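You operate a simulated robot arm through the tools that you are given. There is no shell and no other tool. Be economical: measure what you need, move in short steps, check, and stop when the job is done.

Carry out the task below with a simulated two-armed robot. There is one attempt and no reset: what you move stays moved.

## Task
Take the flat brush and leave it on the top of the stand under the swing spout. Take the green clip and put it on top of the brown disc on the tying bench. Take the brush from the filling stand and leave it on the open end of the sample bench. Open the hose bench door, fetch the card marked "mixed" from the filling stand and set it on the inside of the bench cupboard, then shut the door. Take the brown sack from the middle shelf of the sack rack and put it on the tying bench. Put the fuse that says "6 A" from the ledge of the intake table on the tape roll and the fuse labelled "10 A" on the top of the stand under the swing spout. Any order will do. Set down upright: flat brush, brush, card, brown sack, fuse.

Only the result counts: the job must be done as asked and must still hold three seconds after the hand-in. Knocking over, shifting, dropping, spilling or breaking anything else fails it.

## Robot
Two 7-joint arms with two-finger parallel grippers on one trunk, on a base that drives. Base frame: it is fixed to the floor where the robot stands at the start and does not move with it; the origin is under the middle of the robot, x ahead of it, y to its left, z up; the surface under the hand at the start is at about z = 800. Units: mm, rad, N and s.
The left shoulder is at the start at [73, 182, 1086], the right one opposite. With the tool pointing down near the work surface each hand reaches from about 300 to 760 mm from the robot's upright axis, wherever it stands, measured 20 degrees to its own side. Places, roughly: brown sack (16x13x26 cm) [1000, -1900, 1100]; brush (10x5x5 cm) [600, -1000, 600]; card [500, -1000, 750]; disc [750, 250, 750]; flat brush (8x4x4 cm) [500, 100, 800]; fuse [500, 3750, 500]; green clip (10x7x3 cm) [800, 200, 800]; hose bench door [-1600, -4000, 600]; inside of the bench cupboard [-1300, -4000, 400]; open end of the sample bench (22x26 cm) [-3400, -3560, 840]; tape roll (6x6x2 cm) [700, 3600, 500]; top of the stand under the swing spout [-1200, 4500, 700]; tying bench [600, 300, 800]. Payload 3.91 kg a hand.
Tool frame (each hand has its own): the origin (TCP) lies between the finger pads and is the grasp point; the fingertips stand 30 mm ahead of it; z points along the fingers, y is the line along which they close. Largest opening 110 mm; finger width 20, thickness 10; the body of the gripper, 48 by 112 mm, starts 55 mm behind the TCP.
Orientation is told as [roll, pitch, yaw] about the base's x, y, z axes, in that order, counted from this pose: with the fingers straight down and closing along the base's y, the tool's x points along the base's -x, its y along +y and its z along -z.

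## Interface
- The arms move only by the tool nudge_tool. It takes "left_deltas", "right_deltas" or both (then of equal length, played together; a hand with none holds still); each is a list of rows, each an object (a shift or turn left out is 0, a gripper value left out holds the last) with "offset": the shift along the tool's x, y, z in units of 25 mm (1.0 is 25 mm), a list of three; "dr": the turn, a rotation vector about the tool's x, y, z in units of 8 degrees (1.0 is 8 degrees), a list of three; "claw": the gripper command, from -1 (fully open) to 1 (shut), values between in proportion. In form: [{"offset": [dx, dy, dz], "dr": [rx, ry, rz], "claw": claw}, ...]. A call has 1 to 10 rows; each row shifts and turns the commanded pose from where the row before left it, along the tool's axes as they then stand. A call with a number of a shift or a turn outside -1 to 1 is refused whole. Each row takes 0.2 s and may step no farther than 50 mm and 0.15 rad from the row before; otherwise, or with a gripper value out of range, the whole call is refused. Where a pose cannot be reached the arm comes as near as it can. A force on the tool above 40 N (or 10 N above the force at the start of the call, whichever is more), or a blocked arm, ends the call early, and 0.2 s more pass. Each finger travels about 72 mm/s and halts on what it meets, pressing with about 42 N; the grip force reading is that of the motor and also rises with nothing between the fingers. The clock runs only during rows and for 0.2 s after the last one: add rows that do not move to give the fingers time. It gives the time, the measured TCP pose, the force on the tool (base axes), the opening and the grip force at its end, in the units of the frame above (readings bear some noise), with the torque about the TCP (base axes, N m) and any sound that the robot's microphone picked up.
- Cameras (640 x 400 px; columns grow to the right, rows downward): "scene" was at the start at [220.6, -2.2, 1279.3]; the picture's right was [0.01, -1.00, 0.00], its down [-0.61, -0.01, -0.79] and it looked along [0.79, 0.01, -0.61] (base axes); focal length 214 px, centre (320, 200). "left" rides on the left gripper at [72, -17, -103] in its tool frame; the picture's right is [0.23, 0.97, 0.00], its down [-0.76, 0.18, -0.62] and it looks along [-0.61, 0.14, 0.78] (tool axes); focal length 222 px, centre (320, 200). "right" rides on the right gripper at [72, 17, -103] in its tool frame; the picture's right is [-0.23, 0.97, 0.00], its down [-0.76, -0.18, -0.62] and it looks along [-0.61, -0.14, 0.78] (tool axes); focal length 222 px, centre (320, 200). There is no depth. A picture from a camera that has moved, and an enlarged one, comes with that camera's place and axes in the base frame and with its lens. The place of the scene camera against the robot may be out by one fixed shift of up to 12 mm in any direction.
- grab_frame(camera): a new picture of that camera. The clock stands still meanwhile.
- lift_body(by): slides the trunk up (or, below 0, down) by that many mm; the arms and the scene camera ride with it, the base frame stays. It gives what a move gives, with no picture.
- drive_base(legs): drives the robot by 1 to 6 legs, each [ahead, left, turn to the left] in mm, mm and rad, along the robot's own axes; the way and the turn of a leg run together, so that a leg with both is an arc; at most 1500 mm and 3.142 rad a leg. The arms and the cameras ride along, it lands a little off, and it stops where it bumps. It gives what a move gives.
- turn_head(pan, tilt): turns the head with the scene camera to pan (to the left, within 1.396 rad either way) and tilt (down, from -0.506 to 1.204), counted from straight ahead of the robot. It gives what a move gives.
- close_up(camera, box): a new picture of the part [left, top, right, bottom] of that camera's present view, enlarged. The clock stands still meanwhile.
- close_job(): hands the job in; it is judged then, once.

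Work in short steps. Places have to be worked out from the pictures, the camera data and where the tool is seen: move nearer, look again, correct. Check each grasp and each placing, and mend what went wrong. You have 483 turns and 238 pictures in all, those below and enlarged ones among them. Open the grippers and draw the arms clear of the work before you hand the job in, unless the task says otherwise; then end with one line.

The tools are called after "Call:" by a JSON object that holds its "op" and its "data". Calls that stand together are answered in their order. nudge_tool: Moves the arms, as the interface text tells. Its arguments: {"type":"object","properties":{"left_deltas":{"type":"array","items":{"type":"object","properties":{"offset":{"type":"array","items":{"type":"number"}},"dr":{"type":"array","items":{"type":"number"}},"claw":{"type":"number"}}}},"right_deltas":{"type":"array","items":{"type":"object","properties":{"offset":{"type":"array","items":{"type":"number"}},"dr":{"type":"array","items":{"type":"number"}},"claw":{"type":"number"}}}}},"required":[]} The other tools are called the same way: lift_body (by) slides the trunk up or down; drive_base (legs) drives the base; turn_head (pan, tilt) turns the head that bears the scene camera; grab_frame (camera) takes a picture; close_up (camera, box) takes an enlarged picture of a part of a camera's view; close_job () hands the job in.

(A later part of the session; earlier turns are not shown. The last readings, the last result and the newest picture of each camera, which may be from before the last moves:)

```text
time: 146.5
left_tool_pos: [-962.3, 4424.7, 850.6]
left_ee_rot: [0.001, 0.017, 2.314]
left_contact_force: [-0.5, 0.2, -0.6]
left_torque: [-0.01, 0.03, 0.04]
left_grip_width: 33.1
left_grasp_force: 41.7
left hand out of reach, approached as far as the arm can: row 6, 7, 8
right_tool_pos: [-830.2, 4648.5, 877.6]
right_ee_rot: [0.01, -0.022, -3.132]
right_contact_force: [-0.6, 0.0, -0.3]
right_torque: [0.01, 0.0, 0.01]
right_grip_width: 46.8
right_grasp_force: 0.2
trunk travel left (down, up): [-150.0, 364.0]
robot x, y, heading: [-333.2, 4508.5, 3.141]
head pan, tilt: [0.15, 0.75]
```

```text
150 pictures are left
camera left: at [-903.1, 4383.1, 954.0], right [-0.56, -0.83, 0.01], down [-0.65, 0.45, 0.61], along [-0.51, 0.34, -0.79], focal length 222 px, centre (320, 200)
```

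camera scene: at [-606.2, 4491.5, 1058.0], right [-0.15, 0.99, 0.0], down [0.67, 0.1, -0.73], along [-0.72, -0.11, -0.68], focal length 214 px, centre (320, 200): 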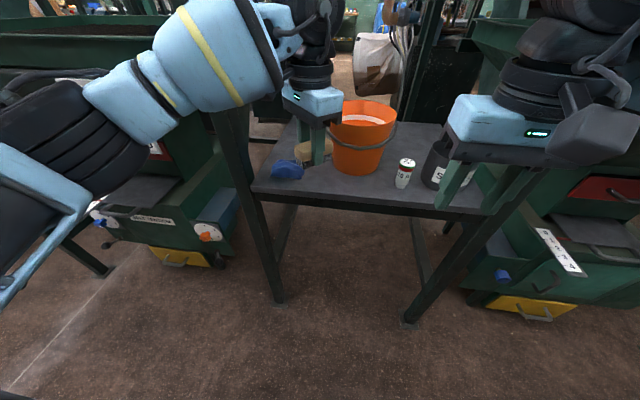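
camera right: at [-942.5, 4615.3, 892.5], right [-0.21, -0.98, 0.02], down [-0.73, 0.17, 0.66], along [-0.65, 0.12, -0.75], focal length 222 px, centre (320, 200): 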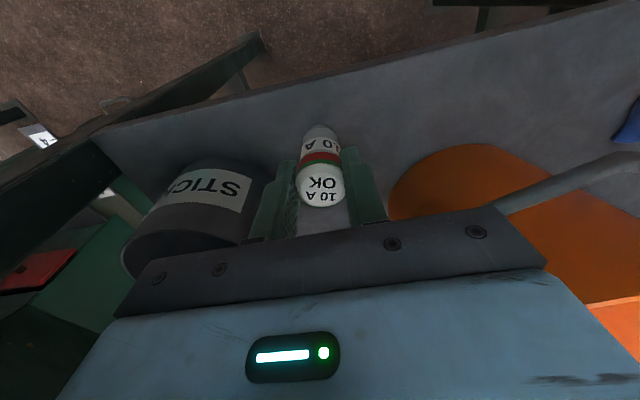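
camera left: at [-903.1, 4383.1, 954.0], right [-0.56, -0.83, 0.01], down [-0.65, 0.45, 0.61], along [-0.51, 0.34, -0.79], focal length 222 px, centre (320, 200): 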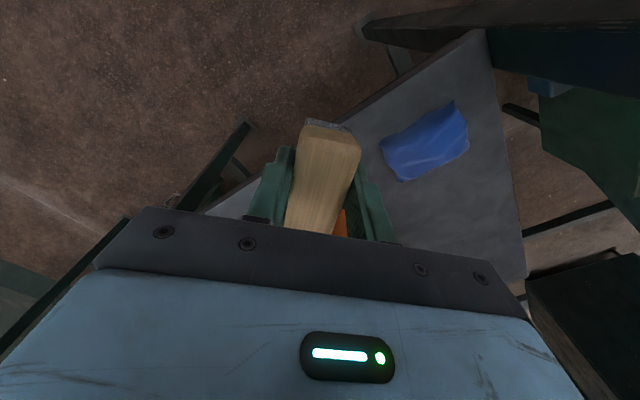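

The arm is at its limit and the forearm is close to the left post. I'll pull the hand back a bit and shift the robot 130 mm to the right for a better angle.

Call:
{"op": "nudge_tool", "data": {"left_deltas": [{"offset": [0.75, -0.792, 0]}, {"offset": [0.75, -0.792, 0]}, {"offset": [0.75, -0.792, 0]}, {"offset": [0.75, -0.792, 0]}]}}

Call:
{"op": "drive_base", "data": {"legs": [[0, -135, 0]]}}

Call:
{"op": "grab_frame", "data": {"camera": "scene"}}

```text
time: 147.5
left_tool_pos: [-850.3, 4421.9, 852.0]
left_ee_rot: [0.001, 0.016, 2.314]
left_contact_force: [0.8, -0.7, -0.1]
left_torque: [-0.03, -0.04, -0.02]
left_grip_width: 33.4
left_grasp_force: 42.6
right_tool_pos: [-828.4, 4648.1, 877.5]
right_ee_rot: [0.011, -0.023, -3.133]
right_contact_force: [0.1, -0.3, 0.2]
right_torque: [0.02, -0.02, 0.02]
right_grip_width: 46.7
right_grasp_force: 0.1
trunk travel left (down, up): [-150.0, 364.0]
robot x, y, heading: [-328.8, 4504.9, 3.141]
head pan, tilt: [0.15, 0.75]
```

```text
time: 149.3
left_tool_pos: [-850.9, 4551.8, 850.9]
left_ee_rot: [0.001, 0.017, 2.315]
left_contact_force: [-0.4, -0.3, -1.2]
left_torque: [-0.01, -0.01, 0.04]
left_grip_width: 33.3
left_grasp_force: 42.3
right_tool_pos: [-830.3, 4780.2, 878.0]
right_ee_rot: [0.01, -0.022, -3.131]
right_contact_force: [0.1, 0.2, 0.3]
right_torque: [0.04, -0.04, 0.01]
right_grip_width: 47.0
right_grasp_force: 0.1
trunk travel left (down, up): [-150.0, 364.0]
robot x, y, heading: [-329.9, 4639.1, -3.135]
head pan, tilt: [0.15, 0.75]
```

```text
149 pictures are left
camera scene: at [-606.3, 4623.9, 1057.9], right [-0.15, 0.99, 0.0], down [0.67, 0.1, -0.73], along [-0.72, -0.11, -0.68], focal length 214 px, centre (320, 200)
```

scene: 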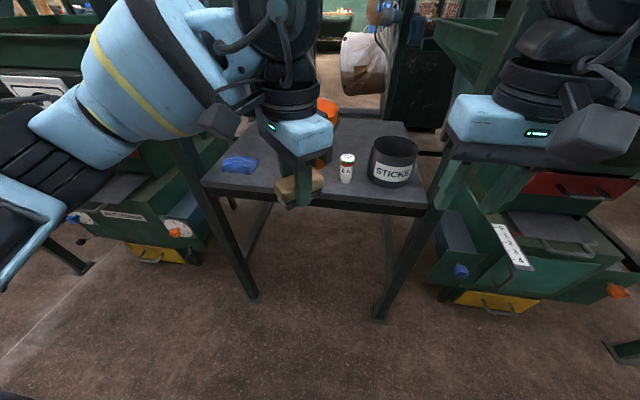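

Call:
{"op": "nudge_tool", "data": {"left_deltas": [{"offset": [0.75, 0.684, 0]}, {"offset": [0.75, 0.684, 0]}, {"offset": [0.75, 0.684, 0]}, {"offset": [0.75, 0.684, 0]}, {"offset": [0.75, 0.684, 0]}, {"offset": [-0.754, 0.827, 0]}, {"offset": [-0.754, 0.827, 0]}, {"offset": [-0.754, 0.827, 0]}, {"offset": [-0.754, 0.827, 0]}]}}

Call:
{"op": "grab_frame", "data": {"camera": "scene"}}

```text
time: 151.3
left_tool_pos: [-921.5, 4434.9, 853.6]
left_ee_rot: [0.003, 0.018, 2.319]
left_contact_force: [0.1, -0.3, -0.8]
left_torque: [0.01, 0.01, 0.04]
left_grip_width: 33.4
left_grasp_force: 42.0
left hand out of reach, approached as far as the arm can: row 8, 9
right_tool_pos: [-830.8, 4780.0, 876.8]
right_ee_rot: [0.011, -0.022, -3.131]
right_contact_force: [-0.3, -0.7, 0.2]
right_torque: [0.03, 0.03, 0.01]
right_grip_width: 46.9
right_grasp_force: 0.1
trunk travel left (down, up): [-150.0, 364.0]
robot x, y, heading: [-330.5, 4637.2, -3.145]
head pan, tilt: [0.15, 0.75]
```

```text
148 pictures are left
camera scene: at [-606.2, 4623.5, 1058.0], right [-0.15, 0.99, 0.0], down [0.67, 0.1, -0.73], along [-0.72, -0.11, -0.68], focal length 214 px, centre (320, 200)
```

scene: 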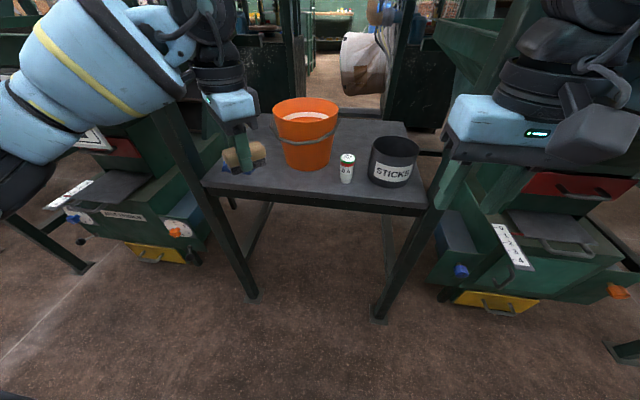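

Reach is limited by the yaw, so I'll undo part of it (to about 20°), which still clears the rim, and extend again.

Call:
{"op": "nudge_tool", "data": {"left_deltas": [{"dr": [0, 0, -1]}, {"dr": [0, 0, -1]}, {"dr": [0, 0, -1]}, {"dr": [0, 0, -0.4]}, {"offset": [-0.854, 0.49, 0]}, {"offset": [-0.854, 0.49, 0]}, {"offset": [-0.854, 0.49, 0]}, {"offset": [-0.854, 0.49, 0]}]}}

Call:
{"op": "grab_frame", "data": {"camera": "scene"}}

```text
time: 153.1
left_tool_pos: [-1016.3, 4419.9, 850.9]
left_ee_rot: [0.012, 0.015, 2.791]
left_contact_force: [0.7, -0.6, -1.5]
left_torque: [0.02, 0.01, 0.01]
left_grip_width: 33.1
left_grasp_force: 42.3
right_tool_pos: [-830.1, 4781.0, 876.8]
right_ee_rot: [0.012, -0.022, -3.131]
right_contact_force: [-0.6, 0.9, 0.3]
right_torque: [0.02, 0.03, 0.0]
right_grip_width: 46.9
right_grasp_force: 0.1
trunk travel left (down, up): [-150.0, 364.0]
robot x, y, heading: [-328.7, 4640.1, -3.138]
head pan, tilt: [0.15, 0.75]
```

```text
147 pictures are left
camera scene: at [-606.4, 4623.9, 1057.9], right [-0.15, 0.99, 0.0], down [0.67, 0.1, -0.73], along [-0.72, -0.11, -0.68], focal length 214 px, centre (320, 200)
```

scene: 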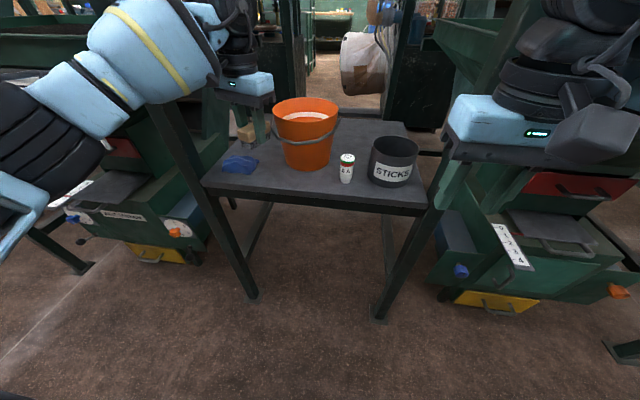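

Reached (-1016,4420). I'll zoom to check clearances before lowering.

Call:
{"op": "close_up", "data": {"camera": "scene", "box": [180, 60, 360, 200]}}

Call:
{"op": "grab_frame", "data": {"camera": "left"}}

```text
2.86 times, centred on (270, 130) of scene
camera zoom: at [-606.4, 4623.9, 1057.9], right [-0.15, 0.99, 0.0], down [0.67, 0.1, -0.73], along [-0.72, -0.11, -0.68], focal length 613 px, centre (463, 400)
```

zoom: 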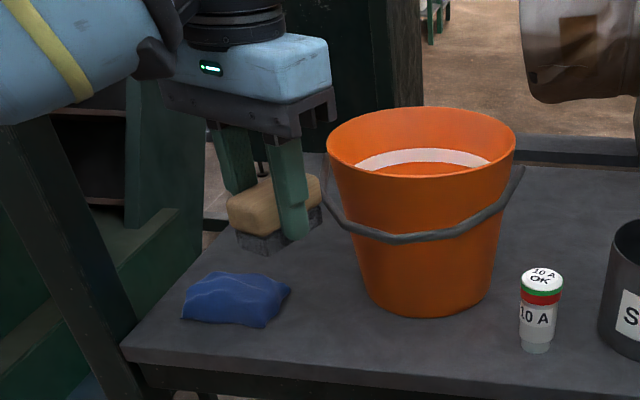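

```text
145 pictures are left
camera left: at [-944.3, 4411.0, 954.8], right [-0.12, -0.99, 0.01], down [-0.78, 0.1, 0.61], along [-0.61, 0.06, -0.79], focal length 222 px, centre (320, 200)
```

left: 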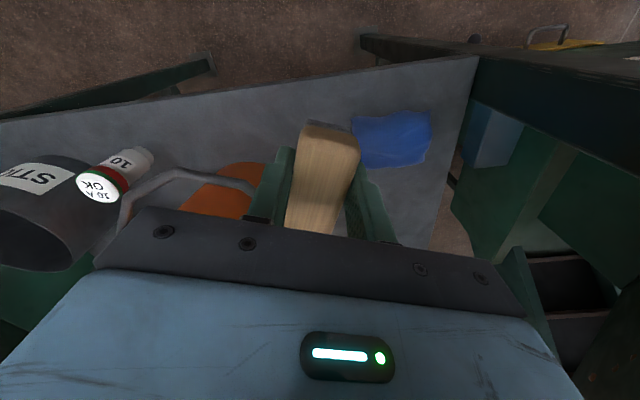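

Clearances are tight but workable. I'll shift 6 mm toward +y and lower 60 mm, then look.

Call:
{"op": "nudge_tool", "data": {"left_deltas": [{"offset": [0, -0.25, 0.4]}, {"offset": [0, 0, 0.7]}, {"offset": [0, 0, 0.7]}, {"offset": [0, 0, 0.6]}]}}

Call:
{"op": "close_up", "data": {"camera": "scene", "box": [180, 60, 360, 200]}}

Call:
{"op": "grab_frame", "data": {"camera": "left"}}

```text
time: 154.1
left_tool_pos: [-1013.3, 4423.1, 790.8]
left_ee_rot: [0.008, 0.015, 2.791]
left_contact_force: [0.3, 0.4, -0.5]
left_torque: [0.0, -0.03, 0.02]
left_grip_width: 33.2
left_grasp_force: 41.4
right_tool_pos: [-831.3, 4779.3, 876.7]
right_ee_rot: [0.009, -0.023, -3.131]
right_contact_force: [-0.3, -0.9, 0.4]
right_torque: [-0.03, 0.02, 0.02]
right_grip_width: 46.7
right_grasp_force: 0.1
trunk travel left (down, up): [-150.0, 364.0]
robot x, y, heading: [-333.5, 4640.4, -3.141]
head pan, tilt: [0.15, 0.75]
```

```text
2.86 times, centred on (270, 130) of scene
camera zoom: at [-606.3, 4623.6, 1057.9], right [-0.15, 0.99, 0.0], down [0.67, 0.1, -0.73], along [-0.72, -0.11, -0.68], focal length 613 px, centre (463, 400)
```

zoom: 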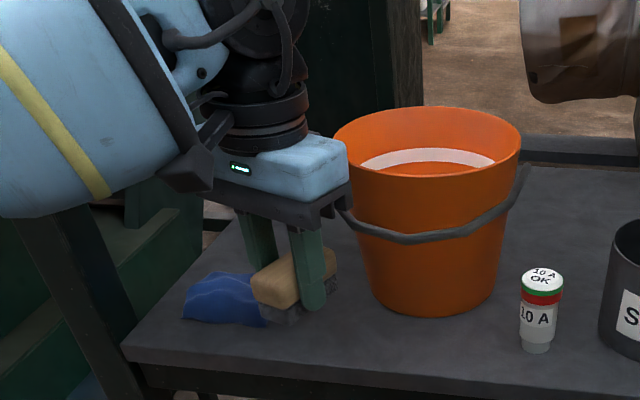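

```text
143 pictures are left
camera left: at [-941.1, 4415.2, 894.2], right [-0.12, -0.99, 0.01], down [-0.78, 0.1, 0.61], along [-0.61, 0.06, -0.79], focal length 222 px, centre (320, 200)
```

left: 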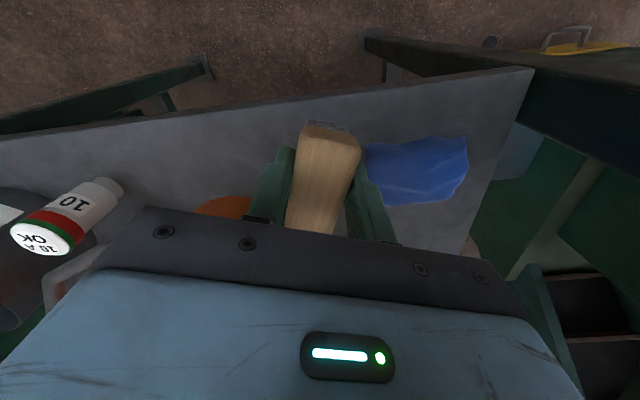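

The bucket seems to have been nudged a few millimetres by the gripper body. I'll move 5 mm away from it, then lower gently.

Call:
{"op": "nudge_tool", "data": {"left_deltas": [{"offset": [0.25, 0.05, 0]}, {"offset": [0, 0, 0.4]}, {"offset": [0, 0, 0.3]}, {}]}}

Call:
{"op": "close_up", "data": {"camera": "scene", "box": [180, 60, 360, 200]}}

```text
time: 155.1
left_tool_pos: [-1007.4, 4419.5, 772.4]
left_ee_rot: [0.009, 0.015, 2.79]
left_contact_force: [-0.1, -1.0, -0.7]
left_torque: [0.03, -0.01, -0.03]
left_grip_width: 33.5
left_grasp_force: 41.8
right_tool_pos: [-829.6, 4780.1, 877.7]
right_ee_rot: [0.01, -0.023, -3.132]
right_contact_force: [-0.5, 0.3, 0.3]
right_torque: [-0.03, -0.03, -0.03]
right_grip_width: 46.8
right_grasp_force: 0.0
trunk travel left (down, up): [-150.0, 364.0]
robot x, y, heading: [-331.6, 4640.2, -3.139]
head pan, tilt: [0.15, 0.75]
```

```text
2.86 times, centred on (270, 130) of scene
camera zoom: at [-606.2, 4623.7, 1058.0], right [-0.15, 0.99, 0.0], down [0.67, 0.1, -0.73], along [-0.72, -0.11, -0.68], focal length 613 px, centre (463, 400)
```

zoom: 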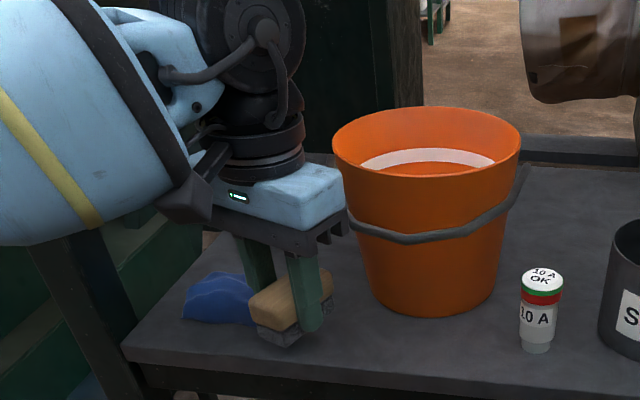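

The gripper is free of the bucket. I'll keep lowering in small steps until contact.

Call:
{"op": "nudge_tool", "data": {"left_deltas": [{"offset": [0, 0, 0.2]}, {"offset": [0, 0, 0.12]}, {}]}}

```text
time: 155.9
left_tool_pos: [-1008.1, 4420.5, 766.5]
left_ee_rot: [0.009, 0.014, 2.791]
left_contact_force: [0.0, 0.1, -0.7]
left_torque: [-0.03, 0.01, 0.01]
left_grip_width: 33.3
left_grasp_force: 42.2
right_tool_pos: [-829.8, 4779.8, 877.3]
right_ee_rot: [0.012, -0.022, -3.131]
right_contact_force: [0.1, 0.3, 0.4]
right_torque: [-0.02, 0.0, 0.0]
right_grip_width: 46.6
right_grasp_force: 0.1
trunk travel left (down, up): [-150.0, 364.0]
robot x, y, heading: [-330.5, 4637.5, -3.143]
head pan, tilt: [0.15, 0.75]
```

Call:
{"op": "nudge_tool", "data": {"left_deltas": [{"offset": [0, 0, 0.12]}, {"offset": [0, 0, 0.1]}, {"offset": [0, 0, 0.06]}, {}]}}

Call:
{"op": "close_up", "data": {"camera": "scene", "box": [220, 110, 300, 190]}}

```text
time: 156.9
left_tool_pos: [-1008.5, 4418.3, 759.1]
left_ee_rot: [0.008, 0.015, 2.791]
left_contact_force: [-0.2, -0.1, -0.6]
left_torque: [0.01, 0.0, 0.01]
left_grip_width: 33.3
left_grasp_force: 42.1
right_tool_pos: [-830.6, 4781.4, 876.7]
right_ee_rot: [0.01, -0.023, -3.132]
right_contact_force: [0.0, -0.4, 0.0]
right_torque: [0.02, 0.02, -0.02]
right_grip_width: 46.8
right_grasp_force: 0.2
trunk travel left (down, up): [-150.0, 364.0]
robot x, y, heading: [-329.7, 4637.5, -3.143]
head pan, tilt: [0.15, 0.75]
```

```text
5.00 times, centred on (260, 150) of scene
camera zoom: at [-606.3, 4623.7, 1057.9], right [-0.15, 0.99, 0.0], down [0.67, 0.1, -0.73], along [-0.72, -0.11, -0.68], focal length 1072 px, centre (620, 450)
```

zoom: 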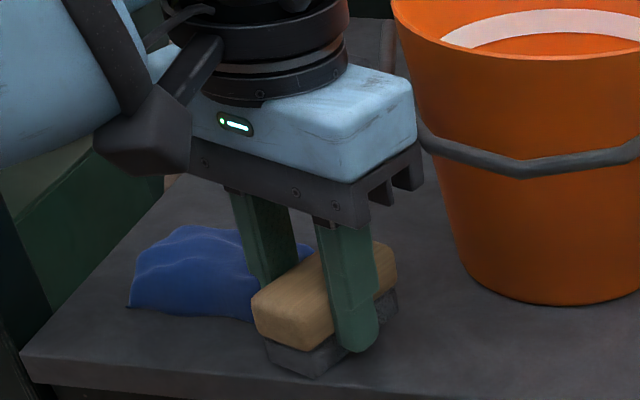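

Call:
{"op": "nudge_tool", "data": {"left_deltas": [{"offset": [0, 0, 0.1]}, {"offset": [0, 0, 0.08]}, {}]}}

```text
time: 157.7
left_tool_pos: [-1008.3, 4419.4, 757.8]
left_ee_rot: [0.011, 0.01, 2.791]
left_contact_force: [0.1, -0.5, 14.2]
left_torque: [0.35, 0.47, 0.01]
left_grip_width: 33.5
left_grasp_force: 41.7
right_tool_pos: [-830.5, 4779.4, 878.9]
right_ee_rot: [0.011, -0.026, -3.13]
right_contact_force: [0.1, 0.4, -0.4]
right_torque: [0.0, -0.01, 0.01]
right_grip_width: 47.2
right_grasp_force: 0.1
trunk travel left (down, up): [-150.0, 364.0]
robot x, y, heading: [-325.8, 4640.6, -3.137]
head pan, tilt: [0.15, 0.75]
```

Contact at z of about 758. I'll open slightly and lift straight up.

Call:
{"op": "nudge_tool", "data": {"left_deltas": [{"claw": 0.22}, {}, {"offset": [0, 0, -0.4]}, {"offset": [0, 0, -0.8]}, {"offset": [0, 0, -1]}]}}

Call:
{"op": "close_up", "data": {"camera": "scene", "box": [190, 70, 350, 200]}}

```text
time: 158.9
left_tool_pos: [-1005.5, 4421.4, 808.9]
left_ee_rot: [0.008, 0.015, 2.792]
left_contact_force: [-0.4, 0.1, 0.0]
left_torque: [0.0, 0.02, -0.02]
left_grip_width: 43.2
left_grasp_force: 0.1
right_tool_pos: [-829.8, 4780.2, 877.2]
right_ee_rot: [0.01, -0.024, -3.132]
right_contact_force: [0.0, -0.3, -0.2]
right_torque: [0.02, -0.02, -0.03]
right_grip_width: 46.8
right_grasp_force: 0.0
trunk travel left (down, up): [-150.0, 364.0]
robot x, y, heading: [-331.2, 4638.4, -3.141]
head pan, tilt: [0.15, 0.75]
```

```text
3.08 times, centred on (270, 135) of scene
camera zoom: at [-606.0, 4623.8, 1058.0], right [-0.15, 0.99, 0.0], down [0.67, 0.1, -0.73], along [-0.72, -0.11, -0.68], focal length 660 px, centre (474, 400)
```

zoom: 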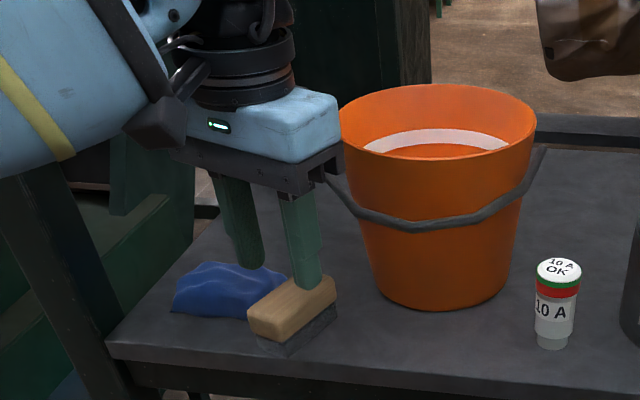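

The flat brush is on the stand. I'll draw the hand back away from the bucket first, then up.

Call:
{"op": "nudge_tool", "data": {"left_deltas": [{"offset": [0.9, -0.33, -0.2]}, {"offset": [0.9, -0.33, -0.4]}, {"offset": [0.9, -0.33, -0.6]}, {"offset": [0.9, -0.33, -0.6]}, {"offset": [0.9, -0.33, -0.6]}, {"offset": [0.9, -0.33, -0.6]}, {"dr": [0, 0, -1], "offset": [0.9, -0.33, -0.6]}, {"dr": [0, 0, -1], "offset": [0.9, -0.33, -0.6]}, {"dr": [0, 0, -1]}, {"dr": [0, 0, -1]}]}}

Call:
{"op": "grab_frame", "data": {"camera": "scene"}}

```text
time: 161.1
left_tool_pos: [-817.4, 4424.9, 915.8]
left_ee_rot: [0.014, 0.008, -2.932]
left_contact_force: [-0.4, -0.1, 0.3]
left_torque: [0.02, -0.01, -0.03]
left_grip_width: 42.9
left_grasp_force: 0.1
right_tool_pos: [-830.7, 4779.8, 877.3]
right_ee_rot: [0.009, -0.021, -3.131]
right_contact_force: [0.7, 0.6, -0.2]
right_torque: [0.0, 0.01, 0.02]
right_grip_width: 47.1
right_grasp_force: 0.1
trunk travel left (down, up): [-150.0, 364.0]
robot x, y, heading: [-330.9, 4637.8, -3.133]
head pan, tilt: [0.15, 0.75]
```

```text
139 pictures are left
camera scene: at [-606.1, 4623.7, 1058.0], right [-0.15, 0.99, 0.0], down [0.67, 0.1, -0.73], along [-0.72, -0.11, -0.68], focal length 214 px, centre (320, 200)
```

scene: 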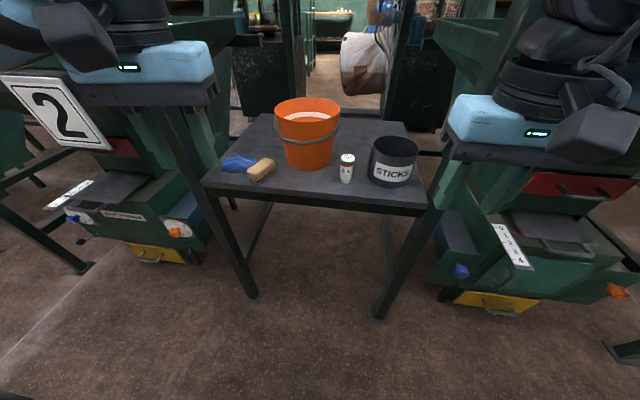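

Next is the filling stand. I'll raise the trunk, back out, turn and drive down the aisle.

Call:
{"op": "lift_body", "data": {"by": 200}}

Call:
{"op": "drive_base", "data": {"legs": [[-150, 0, 0], [0, 0, 1.571], [1500, 0, 0], [1500, 0, 0]]}}

Call:
{"op": "turn_head", "data": {"pan": 0, "tilt": 0.2}}

Call:
{"op": "grab_frame", "data": {"camera": "scene"}}

```text
time: 163.3
left_tool_pos: [-818.3, 4425.1, 1116.5]
left_ee_rot: [0.014, 0.009, -2.934]
left_contact_force: [0.1, 0.0, 0.3]
left_torque: [-0.05, 0.04, 0.01]
left_grip_width: 43.2
left_grasp_force: 0.1
right_tool_pos: [-830.8, 4780.5, 1075.9]
right_ee_rot: [0.009, -0.023, -3.132]
right_contact_force: [-0.2, 0.4, 0.9]
right_torque: [-0.01, -0.02, 0.0]
right_grip_width: 46.7
right_grasp_force: 0.1
trunk travel left (down, up): [-350.0, 164.0]
robot x, y, heading: [-330.9, 4637.9, -3.134]
head pan, tilt: [0.15, 0.75]
```

```text
time: 182.6
left_tool_pos: [45.0, 1122.6, 1117.7]
left_ee_rot: [0.015, 0.01, -1.341]
left_contact_force: [-0.5, -0.1, 0.9]
left_torque: [0.02, -0.01, 0.02]
left_grip_width: 43.1
left_grasp_force: 0.2
right_tool_pos: [-308.4, 1102.6, 1078.1]
right_ee_rot: [0.011, -0.023, -1.537]
right_contact_force: [-0.4, -0.8, -0.3]
right_torque: [0.05, -0.02, -0.03]
right_grip_width: 46.7
right_grasp_force: 0.0
trunk travel left (down, up): [-350.0, 164.0]
robot x, y, heading: [-177.4, 1601.3, -1.543]
head pan, tilt: [0.15, 0.75]
```

```text
time: 183.6
left_tool_pos: [46.6, 1123.1, 1117.6]
left_ee_rot: [0.016, 0.007, -1.339]
left_contact_force: [-0.3, -0.1, 0.1]
left_torque: [0.0, -0.03, -0.01]
left_grip_width: 42.9
left_grasp_force: 0.0
right_tool_pos: [-309.1, 1102.8, 1079.0]
right_ee_rot: [0.01, -0.023, -1.54]
right_contact_force: [0.3, -0.3, 0.5]
right_torque: [0.01, 0.02, 0.0]
right_grip_width: 46.6
right_grasp_force: 0.1
trunk travel left (down, up): [-350.0, 164.0]
robot x, y, heading: [-176.2, 1605.6, -1.548]
head pan, tilt: [0.0, 0.201]
```

```text
138 pictures are left
camera scene: at [-172.4, 1377.9, 1321.3], right [-1.0, -0.02, 0.0], down [0.0, 0.2, -0.98], along [0.02, -0.98, -0.2], focal length 214 px, centre (320, 200)
```

scene: 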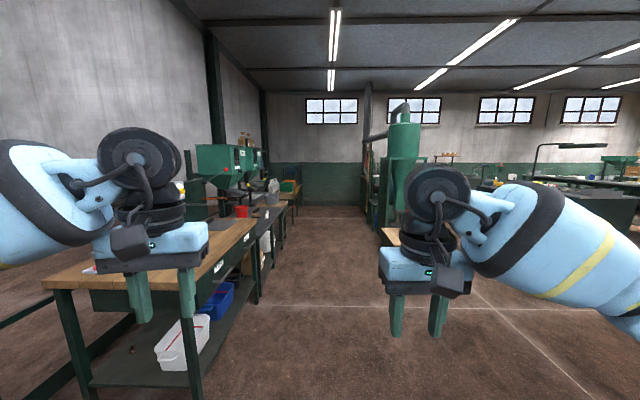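

Call:
{"op": "close_up", "data": {"camera": "scene", "box": [190, 120, 480, 300]}}

```text
2.21 times, centred on (335, 210) of scene
camera zoom: at [-172.4, 1377.9, 1321.3], right [-1.0, -0.02, 0.0], down [0.0, 0.2, -0.98], along [0.02, -0.98, -0.2], focal length 473 px, centre (287, 178)
```

zoom: 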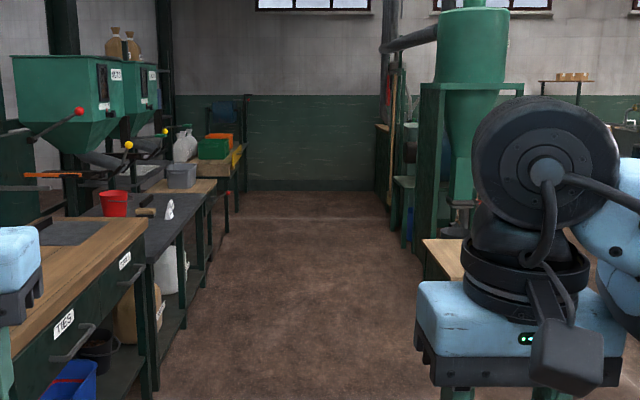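

The aisle is clear. I'll drive on to y of about -850 and turn to face the filling stand.

Call:
{"op": "drive_base", "data": {"legs": [[1250, 0, -0.03], [1200, 0, 0], [0, 0, 1.571]]}}

Call:
{"op": "turn_head", "data": {"pan": 0, "tilt": 0.75}}

Call:
{"op": "grab_frame", "data": {"camera": "scene"}}

```text
time: 199.2
left_tool_pos: [338.7, -586.2, 1118.0]
left_ee_rot: [0.015, 0.008, 0.216]
left_contact_force: [0.1, -0.3, -0.1]
left_torque: [-0.05, -0.01, -0.06]
left_grip_width: 42.7
left_grasp_force: 0.0
right_tool_pos: [354.2, -941.0, 1077.0]
right_ee_rot: [0.012, -0.023, 0.02]
right_contact_force: [0.5, -0.5, -0.2]
right_torque: [0.03, 0.03, -0.05]
right_grip_width: 47.1
right_grasp_force: 0.1
trunk travel left (down, up): [-350.0, 164.0]
robot x, y, heading: [-149.2, -803.1, 0.009]
head pan, tilt: [0.0, 0.201]
```

```text
time: 200.2
left_tool_pos: [338.0, -586.1, 1117.3]
left_ee_rot: [0.015, 0.01, 0.215]
left_contact_force: [0.0, -0.9, 0.0]
left_torque: [0.03, -0.01, 0.02]
left_grip_width: 42.7
left_grasp_force: 0.1
right_tool_pos: [354.0, -940.4, 1078.0]
right_ee_rot: [0.009, -0.022, 0.019]
right_contact_force: [0.0, 0.5, 0.0]
right_torque: [-0.01, 0.01, -0.01]
right_grip_width: 46.9
right_grasp_force: 0.0
trunk travel left (down, up): [-350.0, 164.0]
robot x, y, heading: [-144.9, -806.2, 0.009]
head pan, tilt: [0.0, 0.75]
```

```text
136 pictures are left
camera scene: at [69.7, -805.3, 1271.8], right [0.01, -1.0, 0.0], down [-0.68, -0.01, -0.73], along [0.73, 0.01, -0.68], focal length 214 px, centre (320, 200)
```

scene: 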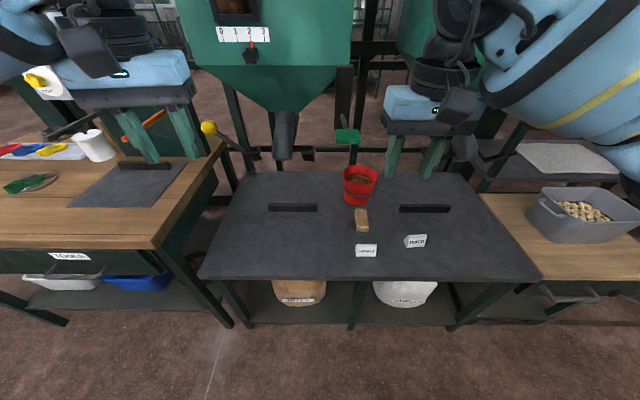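

I'll zoom to read the cards and see the brush.

Call:
{"op": "close_up", "data": {"camera": "scene", "box": [330, 160, 450, 270]}}

```text
3.64 times, centred on (390, 215) of scene
camera zoom: at [69.7, -805.3, 1271.8], right [0.01, -1.0, 0.0], down [-0.68, -0.01, -0.73], along [0.73, 0.01, -0.68], focal length 780 px, centre (66, 146)
```

zoom: 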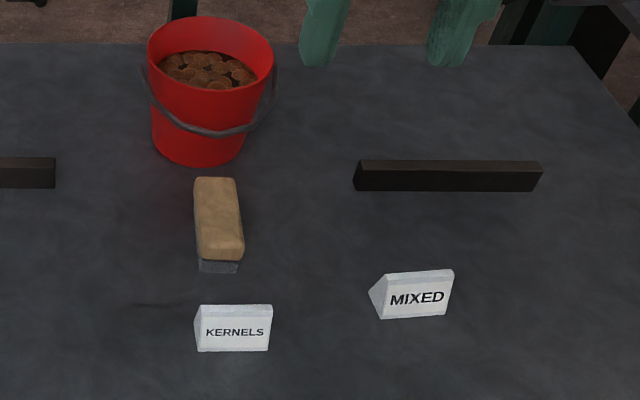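

The "MIXED" card is the right-hand one, at about (450,-1090), and the brush is near (540,-934). I'll shift the robot right and slightly ahead, then lower the trunk a little.

Call:
{"op": "drive_base", "data": {"legs": [[0, -190, 0], [60, 0, 0]]}}

Call:
{"op": "lift_body", "data": {"by": -100}}

Call:
{"op": "nudge_tool", "data": {"left_deltas": [{"dr": [0, 0, 0.9], "offset": [0, -1, 0.3], "claw": -0.8}, {"dr": [0, 0, 0.7], "offset": [0, -1, 0.3]}, {"offset": [0, -1, 0.3]}], "right_deltas": [{"claw": -0.3}, {"offset": [0, 0.5, 0]}, {"offset": [0, 0.5, 0]}]}}

Call:
{"op": "grab_frame", "data": {"camera": "left"}}

Call:
{"op": "grab_frame", "data": {"camera": "right"}}

Call:
{"op": "grab_frame", "data": {"camera": "scene"}}

```text
time: 203.1
left_tool_pos: [401.4, -779.6, 1116.3]
left_ee_rot: [0.018, 0.007, 0.217]
left_contact_force: [0.0, -0.4, -0.3]
left_torque: [0.01, 0.04, -0.01]
left_grip_width: 42.9
left_grasp_force: 0.1
right_tool_pos: [418.1, -1133.8, 1076.7]
right_ee_rot: [0.011, -0.023, 0.019]
right_contact_force: [0.0, 0.1, -1.3]
right_torque: [0.0, 0.0, 0.01]
right_grip_width: 46.8
right_grasp_force: 0.0
trunk travel left (down, up): [-350.0, 164.0]
robot x, y, heading: [-86.2, -999.9, 0.013]
head pan, tilt: [0.0, 0.75]
```

```text
time: 204.4
left_tool_pos: [400.4, -777.5, 1017.2]
left_ee_rot: [0.017, 0.008, 0.215]
left_contact_force: [-0.2, 0.1, 0.9]
left_torque: [0.01, 0.0, 0.0]
left_grip_width: 42.9
left_grasp_force: 0.1
right_tool_pos: [415.4, -1133.3, 977.7]
right_ee_rot: [0.011, -0.023, 0.02]
right_contact_force: [-0.1, 0.8, 0.7]
right_torque: [0.02, -0.02, -0.01]
right_grip_width: 46.9
right_grasp_force: 0.1
trunk travel left (down, up): [-250.0, 264.0]
robot x, y, heading: [-83.8, -1000.1, 0.011]
head pan, tilt: [0.0, 0.75]
```

```text
time: 205.2
left_tool_pos: [408.9, -853.7, 993.0]
left_ee_rot: [0.013, 0.011, -0.008]
left_contact_force: [1.0, -0.2, 0.2]
left_torque: [-0.02, -0.02, -0.03]
left_grip_width: 98.8
left_grasp_force: 0.1
right_tool_pos: [414.9, -1109.1, 978.8]
right_ee_rot: [0.011, -0.023, 0.019]
right_contact_force: [-0.2, 0.2, -0.3]
right_torque: [0.03, 0.02, 0.01]
right_grip_width: 71.6
right_grasp_force: 0.0
trunk travel left (down, up): [-250.0, 264.0]
robot x, y, heading: [-83.8, -1002.1, 0.017]
head pan, tilt: [0.0, 0.75]
```

```text
134 pictures are left
camera left: at [336.3, -872.5, 1096.3], right [-0.22, 0.98, 0.02], down [0.77, 0.16, 0.62], along [0.6, 0.15, -0.79], focal length 222 px, centre (320, 200)
```

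left: 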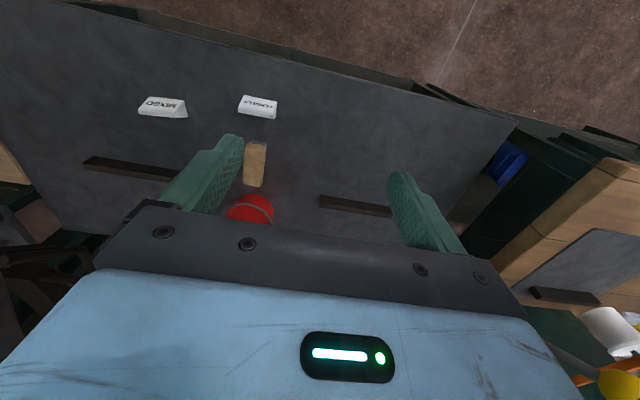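

```text
133 pictures are left
camera right: at [339.2, -1094.1, 1080.1], right [0.21, 0.98, 0.02], down [0.75, -0.17, 0.64], along [0.63, -0.12, -0.77], focal length 222 px, centre (320, 200)
```

right: 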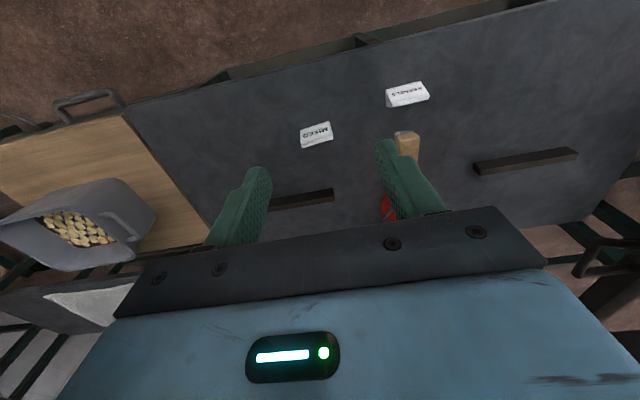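

```text
132 pictures are left
camera scene: at [159.4, -998.2, 1170.7], right [0.01, -1.0, 0.0], down [-0.68, -0.01, -0.73], along [0.73, 0.01, -0.68], focal length 214 px, centre (320, 200)
```

scene: 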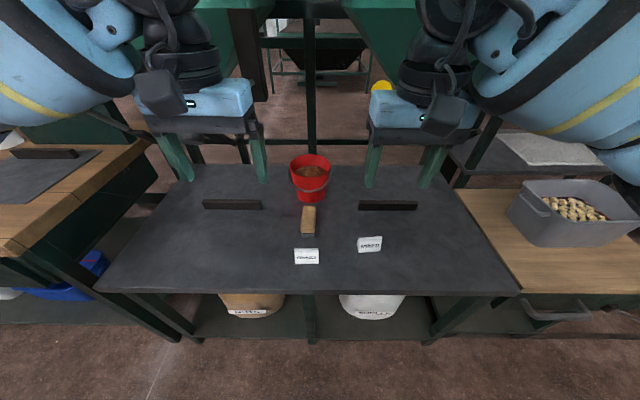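

Two-view triangulation puts the stand top at z of about 615, the card at (524,-1134) and the brush at about (595,-953). I'll lower the trunk 90 mm, go 60 mm ahead, and bring the left hand over the brush.

Call:
{"op": "drive_base", "data": {"legs": [[60, 0, -0.012]]}}

Call:
{"op": "lift_body", "data": {"by": -90}}

Call:
{"op": "nudge_tool", "data": {"left_deltas": [{"offset": [-0.8, -0.7, 0.5], "claw": -0.6}, {"offset": [-0.8, -0.7, 0.5]}, {"offset": [-0.8, -0.7, 0.5]}, {"offset": [-0.8, -0.7, 0.5]}, {"offset": [-0.8, -0.6, 0.5]}]}}

Call:
{"op": "grab_frame", "data": {"camera": "left"}}

```text
time: 206.0
left_tool_pos: [409.5, -854.1, 995.5]
left_ee_rot: [0.023, 0.021, -0.023]
left_contact_force: [-28.7, 4.5, 1.2]
left_torque: [-0.27, -1.92, 0.6]
left_grip_width: 99.1
left_grasp_force: 0.1
right_tool_pos: [422.1, -1107.4, 979.9]
right_ee_rot: [0.011, -0.025, 0.018]
right_contact_force: [-0.2, 0.6, -0.7]
right_torque: [-0.01, -0.02, 0.02]
right_grip_width: 71.5
right_grasp_force: 0.0
trunk travel left (down, up): [-250.0, 264.0]
robot x, y, heading: [-73.2, -1004.7, 0.012]
head pan, tilt: [0.0, 0.75]
stopped in leg 1: the force on the tool passed its limit at 80 N (the readings are from after the stop); the commanded pose is now the measured one
```

```text
time: 206.4
left_tool_pos: [409.3, -853.7, 986.5]
left_ee_rot: [0.018, 0.016, -0.023]
left_contact_force: [-25.9, 1.5, 4.9]
left_torque: [-0.1, -2.07, 0.44]
left_grip_width: 99.3
left_grasp_force: 0.1
right_tool_pos: [421.6, -1107.5, 970.3]
right_ee_rot: [0.011, -0.024, 0.022]
right_contact_force: [0.5, 0.2, 1.0]
right_torque: [0.01, -0.03, -0.01]
right_grip_width: 71.5
right_grasp_force: 0.1
trunk travel left (down, up): [-241.0, 273.0]
robot x, y, heading: [-75.7, -998.6, 0.007]
head pan, tilt: [0.0, 0.75]
stopped: the force on the tool passed its limit at 44 N (the readings are from after the stop); the commanded pose is now the measured one
```

```text
time: 206.7
left_tool_pos: [409.5, -853.6, 987.0]
left_ee_rot: [0.022, 0.019, -0.024]
left_contact_force: [-27.7, 4.8, 3.0]
left_torque: [-0.29, -2.11, 0.64]
left_grip_width: 87.9
left_grasp_force: 0.1
right_tool_pos: [421.9, -1105.7, 970.7]
right_ee_rot: [0.011, -0.021, 0.023]
right_contact_force: [0.6, -0.4, -0.1]
right_torque: [-0.01, 0.0, 0.01]
right_grip_width: 71.2
right_grasp_force: 0.0
trunk travel left (down, up): [-241.0, 273.0]
robot x, y, heading: [-75.6, -993.8, 0.007]
head pan, tilt: [0.0, 0.75]
stopped in row 1 (left hand): the force on the tool passed its limit at 70 N (the readings are from after the stop); the commanded pose is now the measured one
```

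```text
131 pictures are left
camera left: at [336.4, -872.3, 1091.4], right [-0.21, 0.98, 0.03], down [0.78, 0.15, 0.61], along [0.6, 0.15, -0.79], focal length 222 px, centre (320, 200)
```

left: 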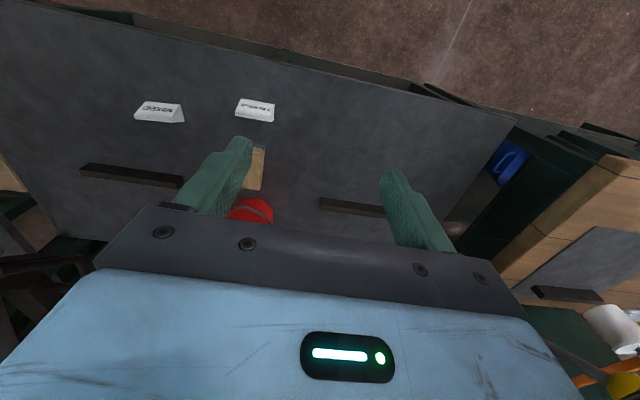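

The left gripper body is pressing on the hopper chute, so I'll back off right away.

Call:
{"op": "drive_base", "data": {"legs": [[-80, 0, 0]]}}

Call:
{"op": "turn_head", "data": {"pan": 0.3, "tilt": 0.35}}

Call:
{"op": "grab_frame", "data": {"camera": "scene"}}

```text
time: 207.7
left_tool_pos: [333.7, -857.2, 985.1]
left_ee_rot: [0.025, 0.019, -0.02]
left_contact_force: [0.0, 0.1, 0.0]
left_torque: [0.01, -0.03, 0.01]
left_grip_width: 88.1
left_grasp_force: 0.0
right_tool_pos: [345.9, -1109.3, 969.5]
right_ee_rot: [0.01, -0.022, 0.017]
right_contact_force: [-0.5, 0.7, 0.0]
right_torque: [-0.02, -0.03, -0.02]
right_grip_width: 71.3
right_grasp_force: 0.1
trunk travel left (down, up): [-241.0, 273.0]
robot x, y, heading: [-155.1, -998.2, 0.011]
head pan, tilt: [0.0, 0.75]
```

```text
time: 208.6
left_tool_pos: [334.6, -856.5, 985.4]
left_ee_rot: [0.025, 0.023, -0.021]
left_contact_force: [-0.5, -0.1, 0.2]
left_torque: [0.01, 0.0, -0.04]
left_grip_width: 88.0
left_grasp_force: 0.1
right_tool_pos: [346.4, -1108.5, 969.7]
right_ee_rot: [0.009, -0.02, 0.017]
right_contact_force: [-0.7, 0.4, 0.2]
right_torque: [0.0, -0.03, 0.0]
right_grip_width: 71.7
right_grasp_force: 0.0
trunk travel left (down, up): [-241.0, 273.0]
robot x, y, heading: [-151.6, -997.2, 0.005]
head pan, tilt: [0.3, 0.351]
```

```text
130 pictures are left
camera scene: at [98.8, -971.2, 1197.0], right [0.3, -0.95, 0.0], down [-0.33, -0.1, -0.94], along [0.89, 0.28, -0.34], focal length 214 px, centre (320, 200)
```

scene: 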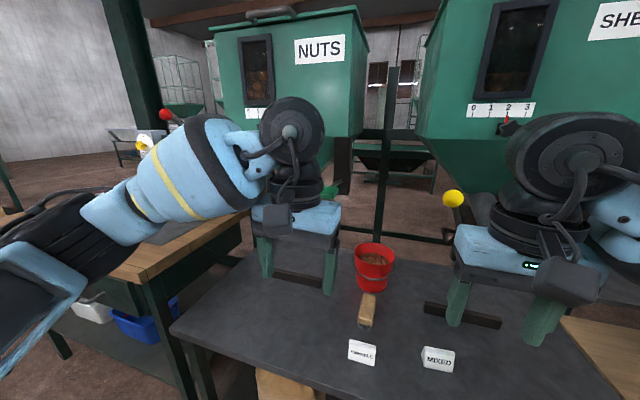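

Call:
{"op": "close_up", "data": {"camera": "scene", "box": [230, 90, 480, 260]}}

```text
2.35 times, centred on (355, 175) of scene
camera zoom: at [98.8, -971.2, 1197.0], right [0.3, -0.95, 0.0], down [-0.33, -0.1, -0.94], along [0.89, 0.28, -0.34], focal length 505 px, centre (238, 259)
```

zoom: 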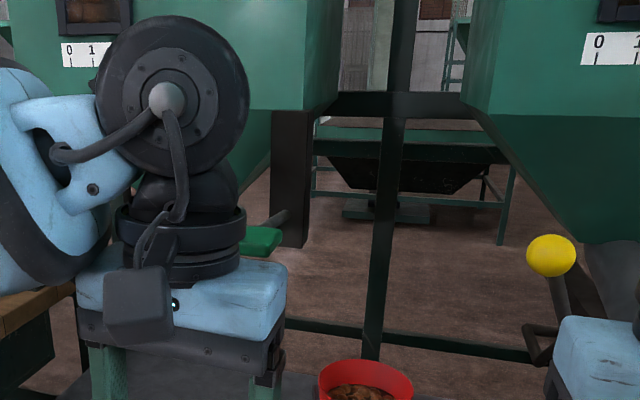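

The touched part was a fixed lever handle near (520,-860,1055); the hand never advanced, so nothing moved. I'll lower the trunk 200 mm so both arms work beneath these levers.

Call:
{"op": "lift_body", "data": {"by": -200}}

Call:
{"op": "drive_base", "data": {"legs": [[110, 0, 0]]}}

Call:
{"op": "turn_head", "data": {"pan": 0, "tilt": 0.6}}

Call:
{"op": "grab_frame", "data": {"camera": "scene"}}

Call:
{"op": "grab_frame", "data": {"camera": "left"}}

```text
time: 210.8
left_tool_pos: [334.7, -856.5, 785.1]
left_ee_rot: [0.025, 0.023, -0.021]
left_contact_force: [0.6, -0.4, 0.0]
left_torque: [-0.03, 0.0, 0.0]
left_grip_width: 87.8
left_grasp_force: 0.0
right_tool_pos: [346.0, -1109.8, 769.6]
right_ee_rot: [0.01, -0.023, 0.017]
right_contact_force: [-0.3, 0.4, -0.2]
right_torque: [0.0, 0.03, 0.0]
right_grip_width: 71.6
right_grasp_force: 0.1
trunk travel left (down, up): [-41.0, 473.0]
robot x, y, heading: [-152.0, -1000.2, 0.008]
head pan, tilt: [0.3, 0.351]
```

```text
time: 212.0
left_tool_pos: [447.1, -855.5, 784.2]
left_ee_rot: [0.027, 0.023, -0.02]
left_contact_force: [0.3, 0.0, -0.6]
left_torque: [-0.03, 0.02, -0.03]
left_grip_width: 87.9
left_grasp_force: 0.0
right_tool_pos: [457.3, -1108.0, 769.0]
right_ee_rot: [0.012, -0.02, 0.019]
right_contact_force: [0.0, 0.8, 0.0]
right_torque: [0.0, -0.01, 0.02]
right_grip_width: 71.8
right_grasp_force: 0.0
trunk travel left (down, up): [-41.0, 473.0]
robot x, y, heading: [-40.6, -994.0, 0.009]
head pan, tilt: [0.3, 0.351]
```

```text
time: 212.8
left_tool_pos: [446.0, -855.2, 784.2]
left_ee_rot: [0.023, 0.023, -0.021]
left_contact_force: [-0.2, -0.7, -0.9]
left_torque: [0.02, 0.03, 0.03]
left_grip_width: 88.0
left_grasp_force: 0.1
right_tool_pos: [456.3, -1107.3, 769.3]
right_ee_rot: [0.01, -0.021, 0.02]
right_contact_force: [-1.1, -0.3, -1.2]
right_torque: [0.02, -0.01, 0.0]
right_grip_width: 71.2
right_grasp_force: 0.0
trunk travel left (down, up): [-41.0, 473.0]
robot x, y, heading: [-42.8, -998.6, 0.007]
head pan, tilt: [0.0, 0.6]
```

```text
128 pictures are left
camera scene: at [286.1, -996.6, 947.7], right [0.01, -1.0, 0.0], down [-0.56, -0.01, -0.83], along [0.83, 0.01, -0.56], focal length 214 px, centre (320, 200)
```

scene: 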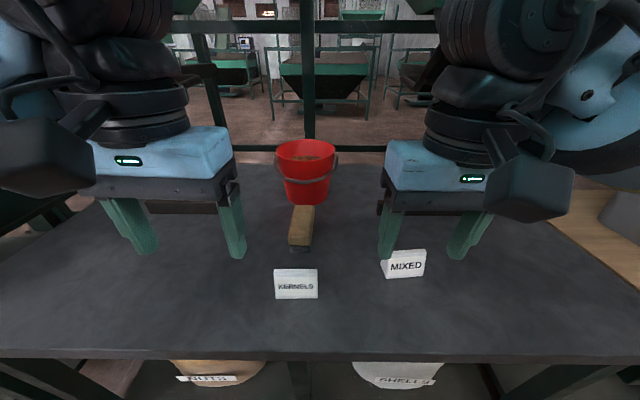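

```text
127 pictures are left
camera left: at [373.6, -873.9, 889.1], right [-0.21, 0.98, 0.03], down [0.78, 0.15, 0.61], along [0.59, 0.15, -0.79], focal length 222 px, centre (320, 200)
```

left: 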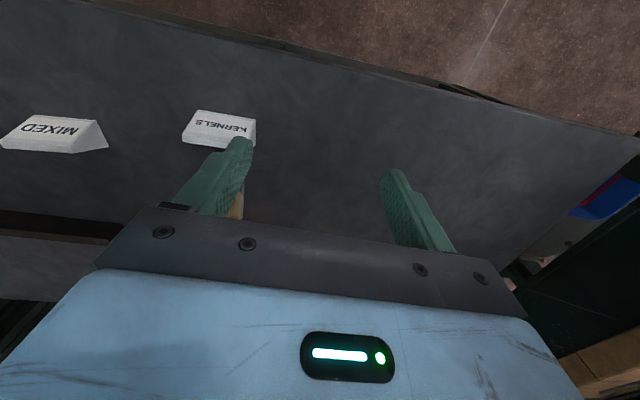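

I'll look at the card with the right wrist camera.

Call:
{"op": "grab_frame", "data": {"camera": "right"}}

Call:
{"op": "close_up", "data": {"camera": "scene", "box": [260, 190, 460, 310]}}

```text
126 pictures are left
camera right: at [381.4, -1093.7, 870.6], right [0.21, 0.98, 0.02], down [0.75, -0.17, 0.64], along [0.63, -0.12, -0.77], focal length 222 px, centre (320, 200)
```

right: 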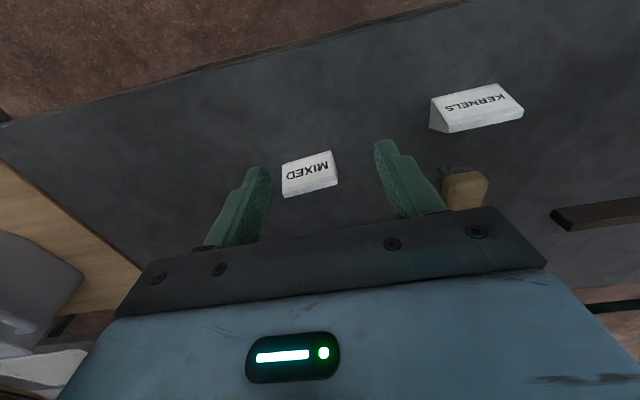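

```text
3.20 times, centred on (360, 250) of scene
camera zoom: at [286.1, -996.6, 947.7], right [0.01, -1.0, 0.0], down [-0.56, -0.01, -0.83], along [0.83, 0.01, -0.56], focal length 686 px, centre (192, 40)
```

zoom: 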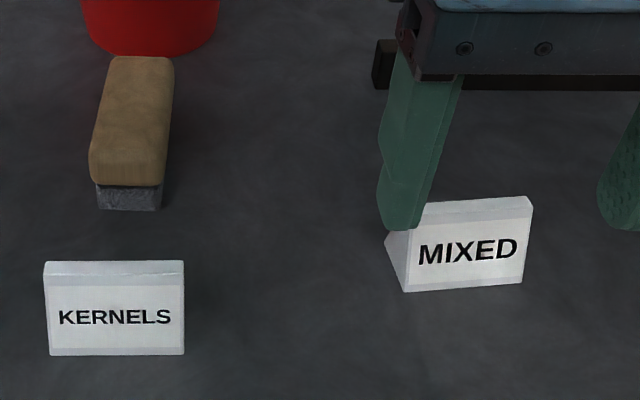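

The card lies around (537,-1135) with its ridge about 5° off y. I'll open the right hand fully, level it, and move above the card.

Call:
{"op": "nudge_tool", "data": {"right_deltas": [{"claw": -1, "dr": [0.08, 0.16, -0.46]}, {"offset": [-0.8, -0.28, 0.6]}, {"offset": [-0.8, -0.28, 0.6]}, {"offset": [-0.8, -0.28, 0.6]}, {"offset": [-0.8, -0.28, 0.6]}]}}

Call:
{"op": "grab_frame", "data": {"camera": "right"}}

Call:
{"op": "close_up", "data": {"camera": "scene", "box": [320, 170, 480, 300]}}

```text
time: 214.0
left_tool_pos: [444.5, -855.3, 785.1]
left_ee_rot: [0.025, 0.023, -0.019]
left_contact_force: [-0.6, 0.7, -0.2]
left_torque: [0.0, 0.0, 0.04]
left_grip_width: 88.1
left_grasp_force: 0.2
right_tool_pos: [539.2, -1129.5, 709.1]
right_ee_rot: [0.0, 0.003, 0.084]
right_contact_force: [-0.5, -0.2, -0.8]
right_torque: [0.01, -0.01, -0.05]
right_grip_width: 109.8
right_grasp_force: 0.0
trunk travel left (down, up): [-41.0, 473.0]
robot x, y, heading: [-43.2, -1000.4, 0.01]
head pan, tilt: [0.0, 0.6]
```

```text
124 pictures are left
camera right: at [463.9, -1117.9, 812.8], right [0.15, 0.99, 0.0], down [0.77, -0.11, 0.62], along [0.62, -0.09, -0.78], focal length 222 px, centre (320, 200)
```

right: 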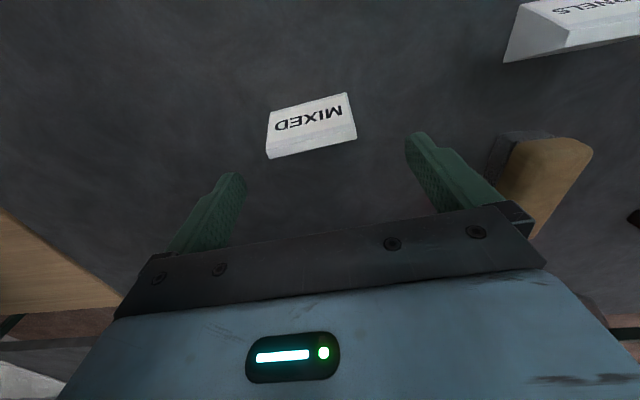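

```text
3.08 times, centred on (400, 235) of scene
camera zoom: at [286.2, -996.7, 947.6], right [0.01, -1.0, 0.0], down [-0.57, -0.01, -0.82], along [0.82, 0.01, -0.57], focal length 660 px, centre (74, 92)
```

zoom: 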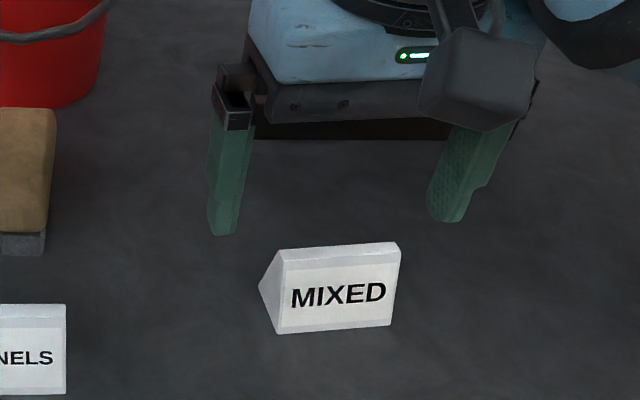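

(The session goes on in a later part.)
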